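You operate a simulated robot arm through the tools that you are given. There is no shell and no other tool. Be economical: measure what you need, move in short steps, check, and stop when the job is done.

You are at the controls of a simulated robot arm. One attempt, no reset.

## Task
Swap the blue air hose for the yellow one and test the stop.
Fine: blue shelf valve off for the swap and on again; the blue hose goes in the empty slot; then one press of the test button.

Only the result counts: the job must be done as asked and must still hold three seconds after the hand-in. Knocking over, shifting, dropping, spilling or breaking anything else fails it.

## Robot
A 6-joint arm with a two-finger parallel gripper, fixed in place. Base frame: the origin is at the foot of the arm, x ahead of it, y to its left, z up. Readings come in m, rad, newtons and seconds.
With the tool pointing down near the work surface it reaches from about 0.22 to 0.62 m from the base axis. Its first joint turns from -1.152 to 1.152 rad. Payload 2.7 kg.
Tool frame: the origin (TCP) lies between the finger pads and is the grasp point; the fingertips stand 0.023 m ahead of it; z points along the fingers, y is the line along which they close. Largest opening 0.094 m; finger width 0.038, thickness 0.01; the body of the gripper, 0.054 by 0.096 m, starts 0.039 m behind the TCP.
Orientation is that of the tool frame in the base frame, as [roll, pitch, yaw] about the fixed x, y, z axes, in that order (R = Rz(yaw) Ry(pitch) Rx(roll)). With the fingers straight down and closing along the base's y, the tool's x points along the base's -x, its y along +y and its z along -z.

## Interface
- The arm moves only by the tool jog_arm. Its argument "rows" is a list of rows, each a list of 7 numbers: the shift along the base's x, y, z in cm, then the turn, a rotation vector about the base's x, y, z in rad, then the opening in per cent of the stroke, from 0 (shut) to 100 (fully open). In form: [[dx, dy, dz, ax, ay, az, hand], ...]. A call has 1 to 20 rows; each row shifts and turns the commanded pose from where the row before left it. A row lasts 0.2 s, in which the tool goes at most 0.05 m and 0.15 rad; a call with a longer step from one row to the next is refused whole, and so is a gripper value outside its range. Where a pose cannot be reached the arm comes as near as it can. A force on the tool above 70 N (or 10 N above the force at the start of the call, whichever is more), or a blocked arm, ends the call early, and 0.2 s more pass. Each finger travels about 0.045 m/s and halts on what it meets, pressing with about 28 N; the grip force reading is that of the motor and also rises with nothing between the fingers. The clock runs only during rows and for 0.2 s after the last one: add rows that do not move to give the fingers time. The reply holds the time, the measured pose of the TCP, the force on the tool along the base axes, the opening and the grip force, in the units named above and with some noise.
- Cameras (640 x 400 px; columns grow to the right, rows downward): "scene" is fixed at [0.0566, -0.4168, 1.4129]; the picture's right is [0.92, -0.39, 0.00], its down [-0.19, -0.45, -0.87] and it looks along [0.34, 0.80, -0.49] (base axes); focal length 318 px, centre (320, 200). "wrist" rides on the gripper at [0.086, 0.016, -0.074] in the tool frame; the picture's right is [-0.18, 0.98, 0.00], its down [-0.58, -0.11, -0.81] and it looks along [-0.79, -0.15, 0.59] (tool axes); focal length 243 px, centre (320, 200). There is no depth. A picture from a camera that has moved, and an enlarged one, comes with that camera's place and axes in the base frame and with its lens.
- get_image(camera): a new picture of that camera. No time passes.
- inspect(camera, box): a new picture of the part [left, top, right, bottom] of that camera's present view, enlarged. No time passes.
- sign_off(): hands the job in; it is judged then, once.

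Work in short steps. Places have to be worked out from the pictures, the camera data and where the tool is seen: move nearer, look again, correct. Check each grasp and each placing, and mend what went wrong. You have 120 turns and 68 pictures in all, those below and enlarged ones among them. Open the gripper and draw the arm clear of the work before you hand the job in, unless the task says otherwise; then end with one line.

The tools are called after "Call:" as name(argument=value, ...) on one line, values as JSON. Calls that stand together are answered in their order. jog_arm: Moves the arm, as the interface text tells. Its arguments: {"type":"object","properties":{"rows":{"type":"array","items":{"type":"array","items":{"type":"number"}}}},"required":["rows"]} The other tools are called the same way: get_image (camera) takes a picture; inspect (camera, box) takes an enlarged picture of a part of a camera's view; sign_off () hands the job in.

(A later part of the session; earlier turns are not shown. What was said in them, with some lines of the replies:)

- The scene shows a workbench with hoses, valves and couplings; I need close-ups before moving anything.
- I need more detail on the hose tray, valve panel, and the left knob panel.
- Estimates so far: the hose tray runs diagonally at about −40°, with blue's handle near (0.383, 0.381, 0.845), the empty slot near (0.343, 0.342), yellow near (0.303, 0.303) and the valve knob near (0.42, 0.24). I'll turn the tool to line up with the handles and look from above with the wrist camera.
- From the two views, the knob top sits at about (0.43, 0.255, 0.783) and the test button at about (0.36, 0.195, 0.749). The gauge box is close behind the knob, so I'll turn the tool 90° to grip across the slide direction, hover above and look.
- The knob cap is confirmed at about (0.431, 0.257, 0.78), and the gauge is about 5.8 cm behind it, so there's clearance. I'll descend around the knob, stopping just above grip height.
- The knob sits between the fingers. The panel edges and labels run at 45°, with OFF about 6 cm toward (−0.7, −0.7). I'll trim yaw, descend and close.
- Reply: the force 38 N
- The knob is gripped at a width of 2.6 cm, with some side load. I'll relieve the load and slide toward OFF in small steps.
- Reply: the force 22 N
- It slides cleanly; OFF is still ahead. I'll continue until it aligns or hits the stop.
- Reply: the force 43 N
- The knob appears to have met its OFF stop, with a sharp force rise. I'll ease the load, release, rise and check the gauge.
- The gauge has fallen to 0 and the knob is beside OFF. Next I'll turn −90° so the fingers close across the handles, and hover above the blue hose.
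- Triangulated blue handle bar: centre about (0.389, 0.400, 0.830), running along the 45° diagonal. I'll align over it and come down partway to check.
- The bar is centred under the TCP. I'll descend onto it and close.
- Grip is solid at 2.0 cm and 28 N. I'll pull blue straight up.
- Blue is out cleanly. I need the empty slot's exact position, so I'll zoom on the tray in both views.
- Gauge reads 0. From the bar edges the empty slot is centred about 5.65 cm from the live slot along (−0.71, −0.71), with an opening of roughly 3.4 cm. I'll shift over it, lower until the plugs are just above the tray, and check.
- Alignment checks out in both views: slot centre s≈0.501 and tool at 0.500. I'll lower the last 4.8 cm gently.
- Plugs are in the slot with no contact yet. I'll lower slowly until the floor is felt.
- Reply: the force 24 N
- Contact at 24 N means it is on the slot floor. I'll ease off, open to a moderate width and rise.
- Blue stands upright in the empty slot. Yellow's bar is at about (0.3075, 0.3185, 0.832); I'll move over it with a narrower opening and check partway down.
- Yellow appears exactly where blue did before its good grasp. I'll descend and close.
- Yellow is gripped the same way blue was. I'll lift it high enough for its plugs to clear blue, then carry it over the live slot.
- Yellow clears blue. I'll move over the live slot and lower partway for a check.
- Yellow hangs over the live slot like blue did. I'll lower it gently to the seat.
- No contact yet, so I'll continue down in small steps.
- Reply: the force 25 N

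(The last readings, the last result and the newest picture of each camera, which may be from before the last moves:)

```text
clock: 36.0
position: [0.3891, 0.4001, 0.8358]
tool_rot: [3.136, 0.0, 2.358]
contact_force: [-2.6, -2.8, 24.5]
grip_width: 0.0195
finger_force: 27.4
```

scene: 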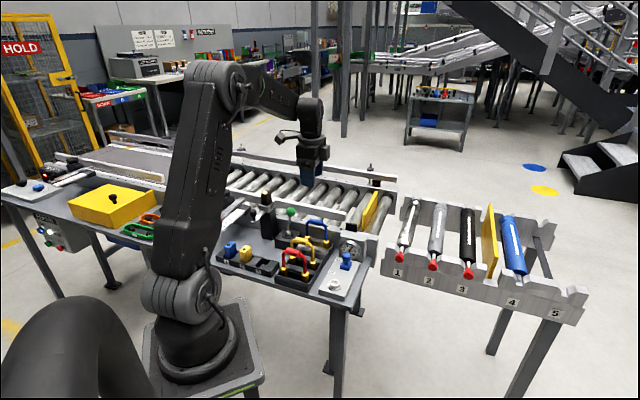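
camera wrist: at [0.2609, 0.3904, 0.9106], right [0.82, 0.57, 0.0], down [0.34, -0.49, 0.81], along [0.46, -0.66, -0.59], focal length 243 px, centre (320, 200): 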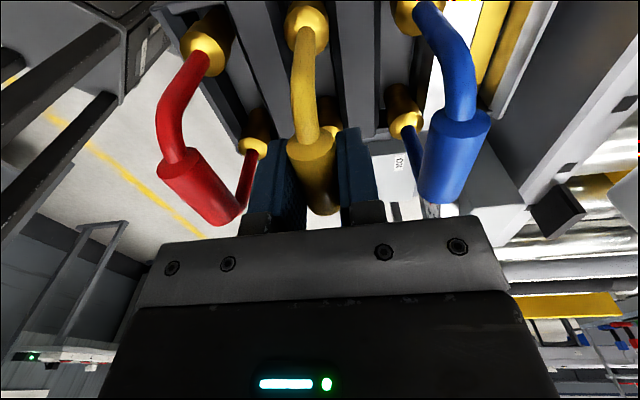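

Seated (24 N up). Easing off, releasing and rising.

Call:
jog_arm(rows=[[0, 0, 0.1, 0, 0, 0, 0], [0, 0, 0, 0, 0, 0, 30], [0, 0, 0, 0, 0, 0, 45], [0, 0, 0, 0, 0, 0, 45], [0, 0, 2, 0, 0, 0, 45], [0, 0, 3, 0, 0, 0, 45], [0, 0, 4, 0, 0, 0, 45], [0, 0, 0, 0, 0, 0, 45]])

Call:
inspect(camera="wrist", box=[180, 0, 480, 190])

Call:
inspect(camera="scene", box=[275, 190, 375, 290])

```text
clock: 37.8
position: [0.3882, 0.3979, 0.9255]
tool_rot: [-3.141, 0.0, 2.358]
contact_force: [1.2, 1.3, 0.6]
grip_width: 0.0422
finger_force: 0.0
```

```text
2.11 times, centred on (330, 95) of wrist
camera zoom: at [0.3399, 0.4696, 0.9996], right [0.82, 0.57, 0.0], down [0.34, -0.49, 0.81], along [0.46, -0.66, -0.59], focal length 511 px, centre (299, 421)
```

zoom: 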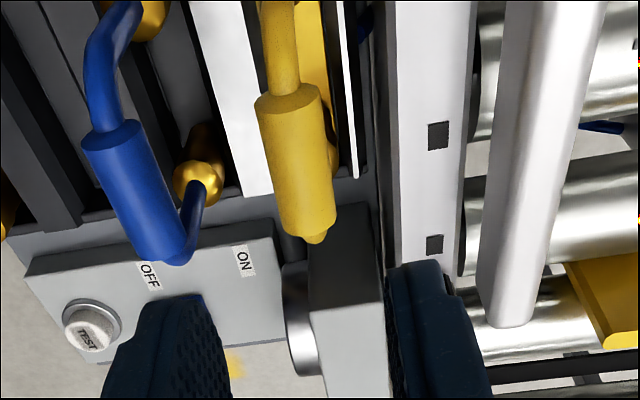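

```text
4.00 times, centred on (325, 240) of scene
camera zoom: at [0.0566, -0.4168, 1.4129], right [0.92, -0.39, 0.0], down [-0.19, -0.45, -0.87], along [0.34, 0.8, -0.49], focal length 1270 px, centre (300, 40)
```

zoom: 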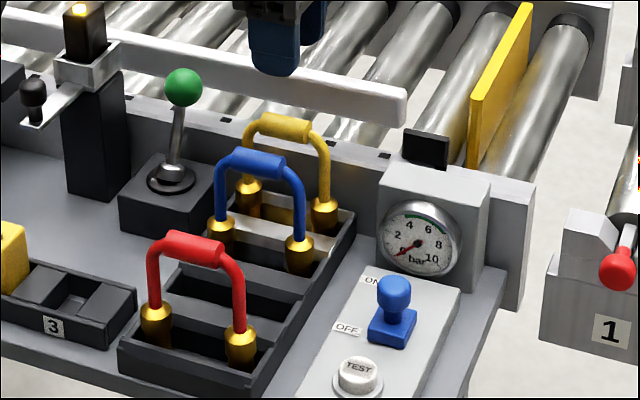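

Yellow sits exactly where blue's plugs were, and blue stands in the former empty slot. Next I'll return to the valve knob with the tool turned back 90°.

Call:
jog_arm(rows=[[0, 0, 4, 0, 0, 0.143, 60], [0, 0, 3, 0, 0, 0.143, 60], [0.17, -1.84, 0, 0, 0, 0.143, 60], [0.17, -1.84, 0, 0, 0, 0.143, 60], [0.17, -1.84, 0, 0, 0, 0.143, 60], [0.17, -1.84, 0, 0, 0, 0.143, 60], [0.17, -1.84, 0, 0, 0, 0.143, 60], [0.17, -1.84, 0, 0, 0, 0.143, 60], [0.17, -1.84, 0, 0, 0, 0.143, 60], [0.17, -1.84, 0, 0, 0, 0.143, 60], [0.17, -1.84, 0, 0, 0, 0.141, 60], [0, 0, -3, 0, 0, 0, 60], [0, 0, -3, 0, 0, 0, 60], [0, 0, -3, 0, 0, 0, 60], [0, 0, -2.5, 0, 0, 0, 60], [0, 0, 0, 0, 0, 0, 60]])

Call:
get_image(camera="wrist")

```text
clock: 41.2
position: [0.4039, 0.2325, 0.8795]
tool_rot: [-3.141, -0.001, -2.355]
contact_force: [-0.5, 0.4, 0.8]
grip_width: 0.0563
finger_force: 0.0
```

```text
23 pictures are left
camera wrist: at [0.3323, 0.1816, 0.9539], right [-0.57, 0.82, 0.0], down [0.49, 0.33, 0.81], along [0.66, 0.46, -0.59], focal length 243 px, centre (320, 200)
```

wrist: 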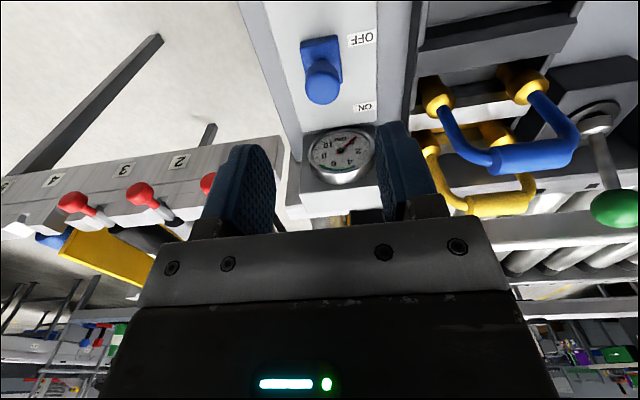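

Knob cap is at about (0.407, 0.238). I'll descend around it and close.

Call:
jog_arm(rows=[[0.3, 0.55, -3, 0, 0, 0, 60], [0, 0, -3, 0, 0, 0, 60], [0, 0, -2.5, 0, 0, 0, 60], [0, 0, -1, 0, 0, 0, 60], [0, 0, 0, 0, 0, 0, 60], [0, 0, 0, 0, 0, 0, 0], [0, 0, 0, 0, 0, 0, 0], [0, 0, 0, 0, 0, 0, 0], [0, 0, 0, 0, 0, 0, 0]])

Call:
inspect(camera="wrist", box=[180, 0, 480, 240])

```text
clock: 43.2
position: [0.4072, 0.2369, 0.7856]
tool_rot: [-3.141, 0.0, -2.354]
contact_force: [10.9, -9.1, -6.3]
grip_width: 0.0252
finger_force: 45.4
```

```text
1.67 times, centred on (330, 120) of wrist
camera zoom: at [0.3361, 0.1867, 0.859], right [-0.57, 0.82, 0.0], down [0.49, 0.33, 0.81], along [0.67, 0.46, -0.59], focal length 404 px, centre (303, 333)
```

zoom: 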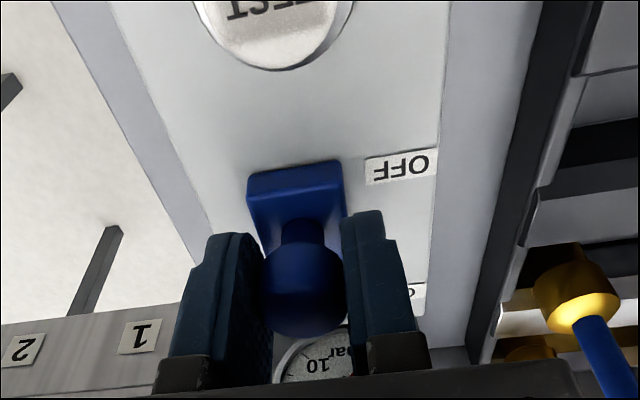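

Gripped. I'll slide it back by about (+2.3, +2.3) cm to the original ON position, with a little extra to reach the stop.

Call:
jog_arm(rows=[[0.5, 0.5, 0, 0, 0, 0, 0], [0.5, 0.5, 0, 0, 0, 0, 0], [0.5, 0.5, 0, 0, 0, 0, 0], [0.5, 0.5, 0, 0, 0, 0, 0], [0.3, 0.3, 0, 0, 0, 0, 0], [0.2, 0.2, 0, 0, 0, 0, 0], [0, 0, 0, 0, 0, 0, 0]])

Call:
inspect(camera="wrist", box=[180, 0, 480, 240])

```text
clock: 44.8
position: [0.4295, 0.2594, 0.7851]
tool_rot: [3.139, -0.011, -2.358]
contact_force: [-11.0, -39.0, 19.1]
grip_width: 0.026
finger_force: 45.0
```

```text
1.67 times, centred on (330, 120) of wrist
camera zoom: at [0.3592, 0.2099, 0.8591], right [-0.56, 0.83, 0.0], down [0.5, 0.34, 0.8], along [0.66, 0.45, -0.6], focal length 404 px, centre (303, 333)
```

zoom: 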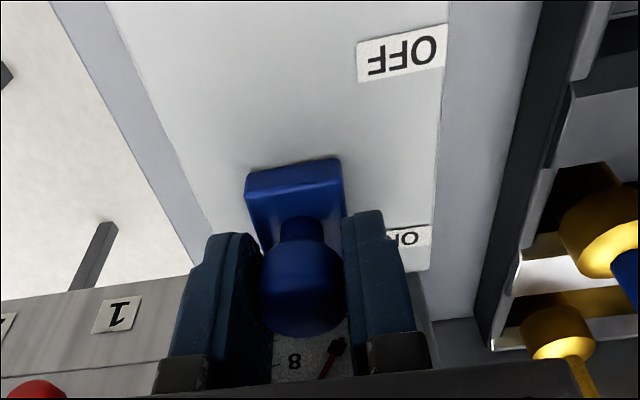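

The knob is at the ON stop and matches the initial picture, with pressure back. I'll ease off, release, rise and move back toward the test button.

Call:
jog_arm(rows=[[-0.2, -0.2, 0, 0, 0, 0, 0], [0, 0, 0, 0, 0, 0, 60], [0, 0, 0, 0, 0, 0, 60], [0, 0, 0, 0, 0, 0, 60], [0, 0, 3, 0, 0, 0, 60], [-1.5, -1.5, 3, 0, 0, 0, 30], [-1.5, -1.5, 3, 0, 0, 0, 0], [-2, -2, 0, 0, 0, 0, 0], [-2, -2, 0, 0, 0, 0, 0], [0, 0, 0, 0, 0, 0, 0]])

Call:
get_image(camera="wrist")

Call:
inspect(camera="scene", box=[275, 190, 375, 290])

```text
clock: 47.0
position: [0.3594, 0.1913, 0.8745]
tool_rot: [-3.141, 0.0, -2.354]
contact_force: [-0.1, 0.3, -0.4]
grip_width: 0.0
finger_force: 27.5
```

```text
20 pictures are left
camera wrist: at [0.2883, 0.1408, 0.9484], right [-0.57, 0.82, 0.0], down [0.49, 0.33, 0.81], along [0.66, 0.46, -0.59], focal length 243 px, centre (320, 200)
```

wrist: 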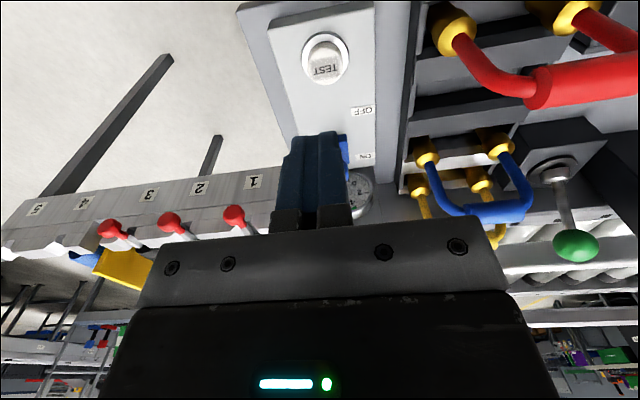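

```text
4.00 times, centred on (325, 240) of scene
camera zoom: at [0.0566, -0.4168, 1.4129], right [0.92, -0.39, 0.0], down [-0.19, -0.45, -0.87], along [0.34, 0.8, -0.49], focal length 1270 px, centre (300, 40)
```

zoom: 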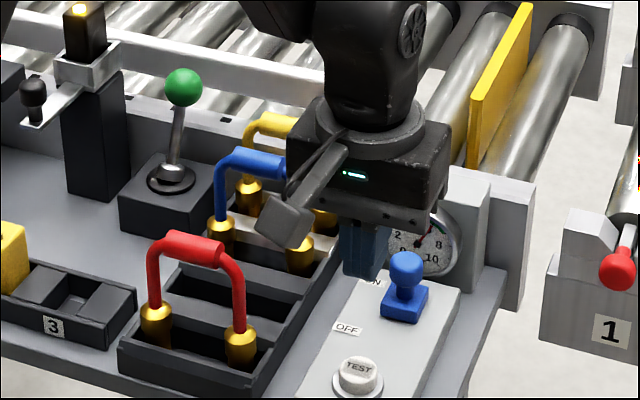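

The gauge is up again and the knob is at ON. The test button is at about (0.363, 0.200), with its top near z 0.755. I'll align with closed fingers and come down to just above it.

Call:
jog_arm(rows=[[0.35, 0.9, -2, 0, 0, 0, 0], [0, 0, -3, 0, 0, 0, 0], [0, 0, -2.5, 0, 0, 0, 0], [0, 0, 0, 0, 0, 0, 0]])

Call:
inspect(camera="wrist", box=[200, 40, 440, 240])

Call:
inspect(camera="scene", box=[295, 220, 375, 300])

```text
clock: 48.0
position: [0.3633, 0.199, 0.7992]
tool_rot: [-3.141, 0.002, -2.355]
contact_force: [0.1, 0.7, 0.3]
grip_width: 0.0
finger_force: 28.3
```

```text
2.00 times, centred on (320, 140) of wrist
camera zoom: at [0.2925, 0.1496, 0.8733], right [-0.57, 0.82, 0.0], down [0.49, 0.33, 0.81], along [0.67, 0.46, -0.59], focal length 485 px, centre (320, 320)
```

zoom: 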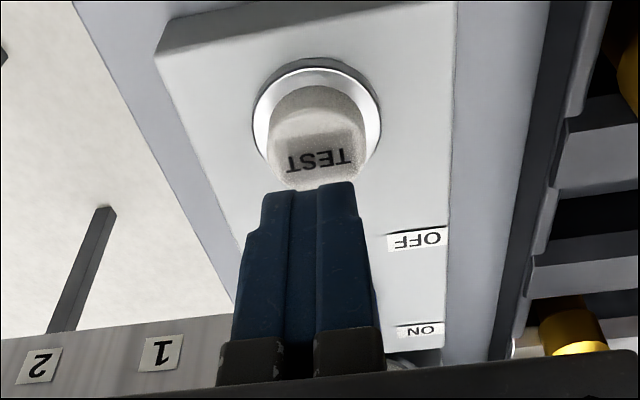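

```text
5.00 times, centred on (335, 260) of scene
camera zoom: at [0.0566, -0.4168, 1.4129], right [0.92, -0.39, 0.0], down [-0.19, -0.45, -0.87], along [0.34, 0.8, -0.49], focal length 1588 px, centre (245, -100)
```

zoom: 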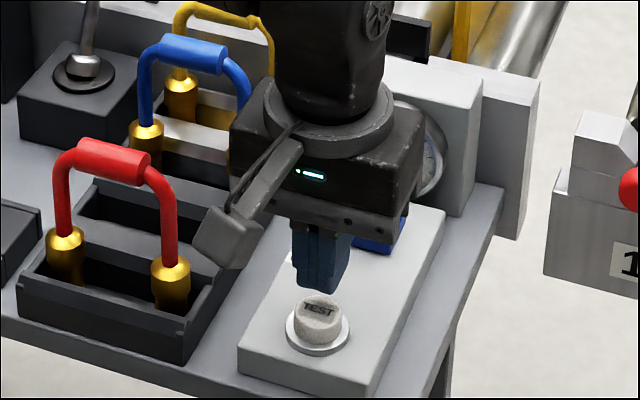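

The fingertips are directly above the button. I'll press straight down in one stroke, reading the force before I lift.

Call:
jog_arm(rows=[[0, 0, -1, 0, 0, 0, 0], [0, 0, -0.5, 0, 0, 0, 0], [0, 0, -0.3, 0, 0, 0, 0], [0, 0, -0.3, 0, 0, 0, 0], [0, 0, -0.3, 0, 0, 0, 0], [0, 0, 0, 0, 0, 0, 0]])

Call:
inspect(camera="scene", box=[295, 220, 375, 300])

```text
clock: 49.4
position: [0.3621, 0.2009, 0.7762]
tool_rot: [-3.141, -0.001, -2.355]
contact_force: [1.1, 0.4, 2.6]
grip_width: 0.0
finger_force: 27.5
```

```text
5.00 times, centred on (335, 260) of scene
camera zoom: at [0.0566, -0.4168, 1.4129], right [0.92, -0.39, 0.0], down [-0.19, -0.45, -0.87], along [0.34, 0.8, -0.49], focal length 1588 px, centre (245, -100)
```

zoom: 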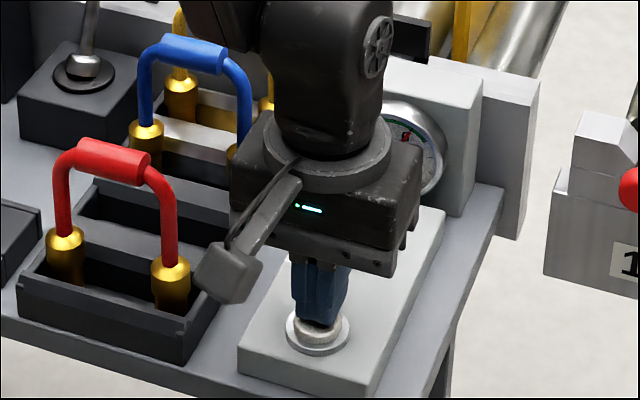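

Contact has just begun (2.6 N). I'll continue the same press downward.

Call:
jog_arm(rows=[[0, 0, -0.15, 0, 0, 0, 0], [0, 0, -0.15, 0, 0, 0, 0], [0, 0, -0.15, 0, 0, 0, 0], [0, 0, 0, 0, 0, 0, 0]])

Call:
get_image(camera="scene")

```text
clock: 50.4
position: [0.3636, 0.2002, 0.7706]
tool_rot: [-3.141, -0.001, -2.355]
contact_force: [0.5, -0.7, 4.9]
grip_width: 0.0002
finger_force: 28.5
```

```text
15 pictures are left
```

scene: 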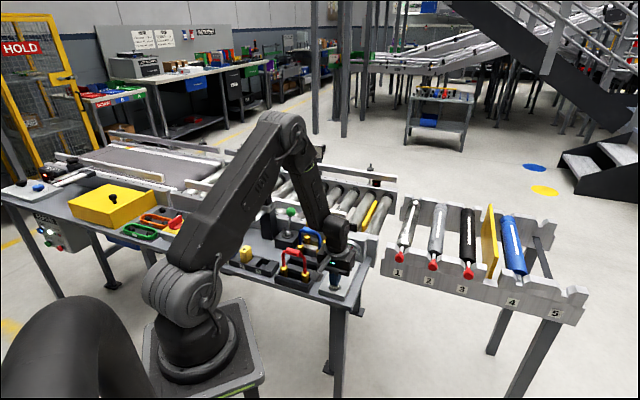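

Force is 4.9 N and climbing with depth. The yellow stop plate on the conveyor looks different, so I'll zoom in on it before lifting.

Call:
inspect(camera="scene", box=[320, 170, 410, 260])

```text
4.44 times, centred on (365, 215) of scene
camera zoom: at [0.0565, -0.4168, 1.4129], right [0.92, -0.39, 0.0], down [-0.19, -0.45, -0.87], along [0.34, 0.8, -0.49], focal length 1411 px, centre (120, 133)
```

zoom: 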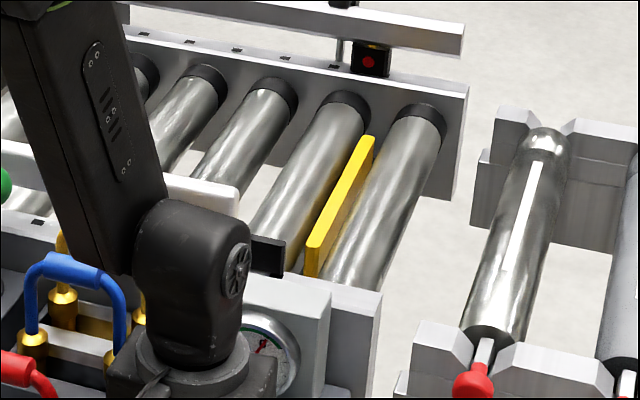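

The stop plate has retracted, so the press worked. I'll lift off now and see whether it returns.

Call:
jog_arm(rows=[[0, 0, 2, 0, 0, 0, 0], [0, 0, 4, 0, 0, 0, 0], [0, 0, 4, 0, 0, 0, 30], [-1, -1, 4, 0, 0, 0, 60], [-2, -1, 4, 0, 0, 0, 60], [0, 0, 0, 0, 0, 0, 60], [0, 0, 0, 0, 0, 0, 60]])

Call:
inspect(camera="scene", box=[270, 170, 410, 300])

```text
clock: 52.0
position: [0.3323, 0.1803, 0.9523]
tool_rot: [-3.141, 0.0, -2.355]
contact_force: [0.1, 0.9, -0.1]
grip_width: 0.0564
finger_force: 0.1
```

```text
3.08 times, centred on (340, 235) of scene
camera zoom: at [0.0566, -0.4168, 1.4129], right [0.92, -0.39, 0.0], down [-0.19, -0.45, -0.87], along [0.34, 0.8, -0.49], focal length 977 px, centre (258, 92)
```

zoom: 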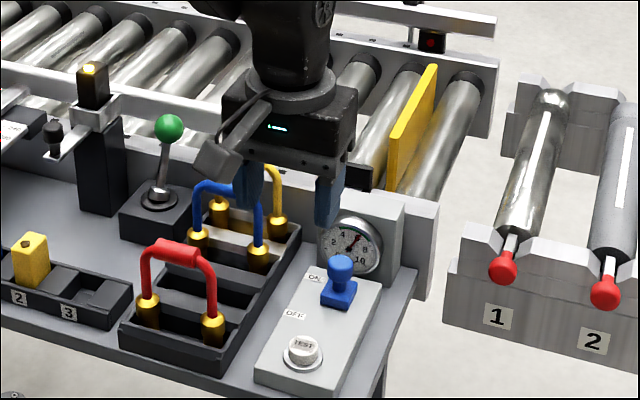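

The stop dropped and came back up, and the button has sprung back. I'll draw the arm up and clear, then do a final check.

Call:
jog_arm(rows=[[0, 0, 4, 0, 0, 0, 60], [0, 0, 4, 0, 0, 0, 60], [-1, -2, 4, 0, 0, 0, 60], [-1, -3, 2, 0, 0, 0, 60], [0, -3, 0, 0, 0, 0, 60], [0, 0, 0, 0, 0, 0, 60]])

Call:
inspect(camera="scene", box=[270, 170, 410, 300])

```text
clock: 53.4
position: [0.3138, 0.1011, 1.0919]
tool_rot: [-3.141, 0.0, -2.355]
contact_force: [-0.5, -0.3, -0.7]
grip_width: 0.0563
finger_force: 0.2
```

```text
3.08 times, centred on (340, 235) of scene
camera zoom: at [0.0566, -0.4168, 1.4129], right [0.92, -0.39, 0.0], down [-0.19, -0.45, -0.87], along [0.34, 0.8, -0.49], focal length 977 px, centre (258, 92)
```

zoom: 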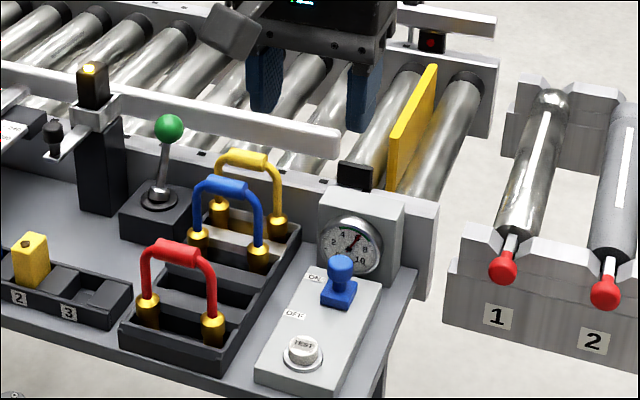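

Yellow is in the live slot, blue is in the former empty slot, the valve is ON with pressure up, and the stop has been tested. The arm is clear and the gripper open, so I'm handing in.

Call:
sign_off()

```text
The job is handed in.
```

The yellow hose is now in the live slot and the blue one in the slot that was empty. The valve went off for the swap and is back on with pressure up, and one press of the test button dropped the stop, which came back up.
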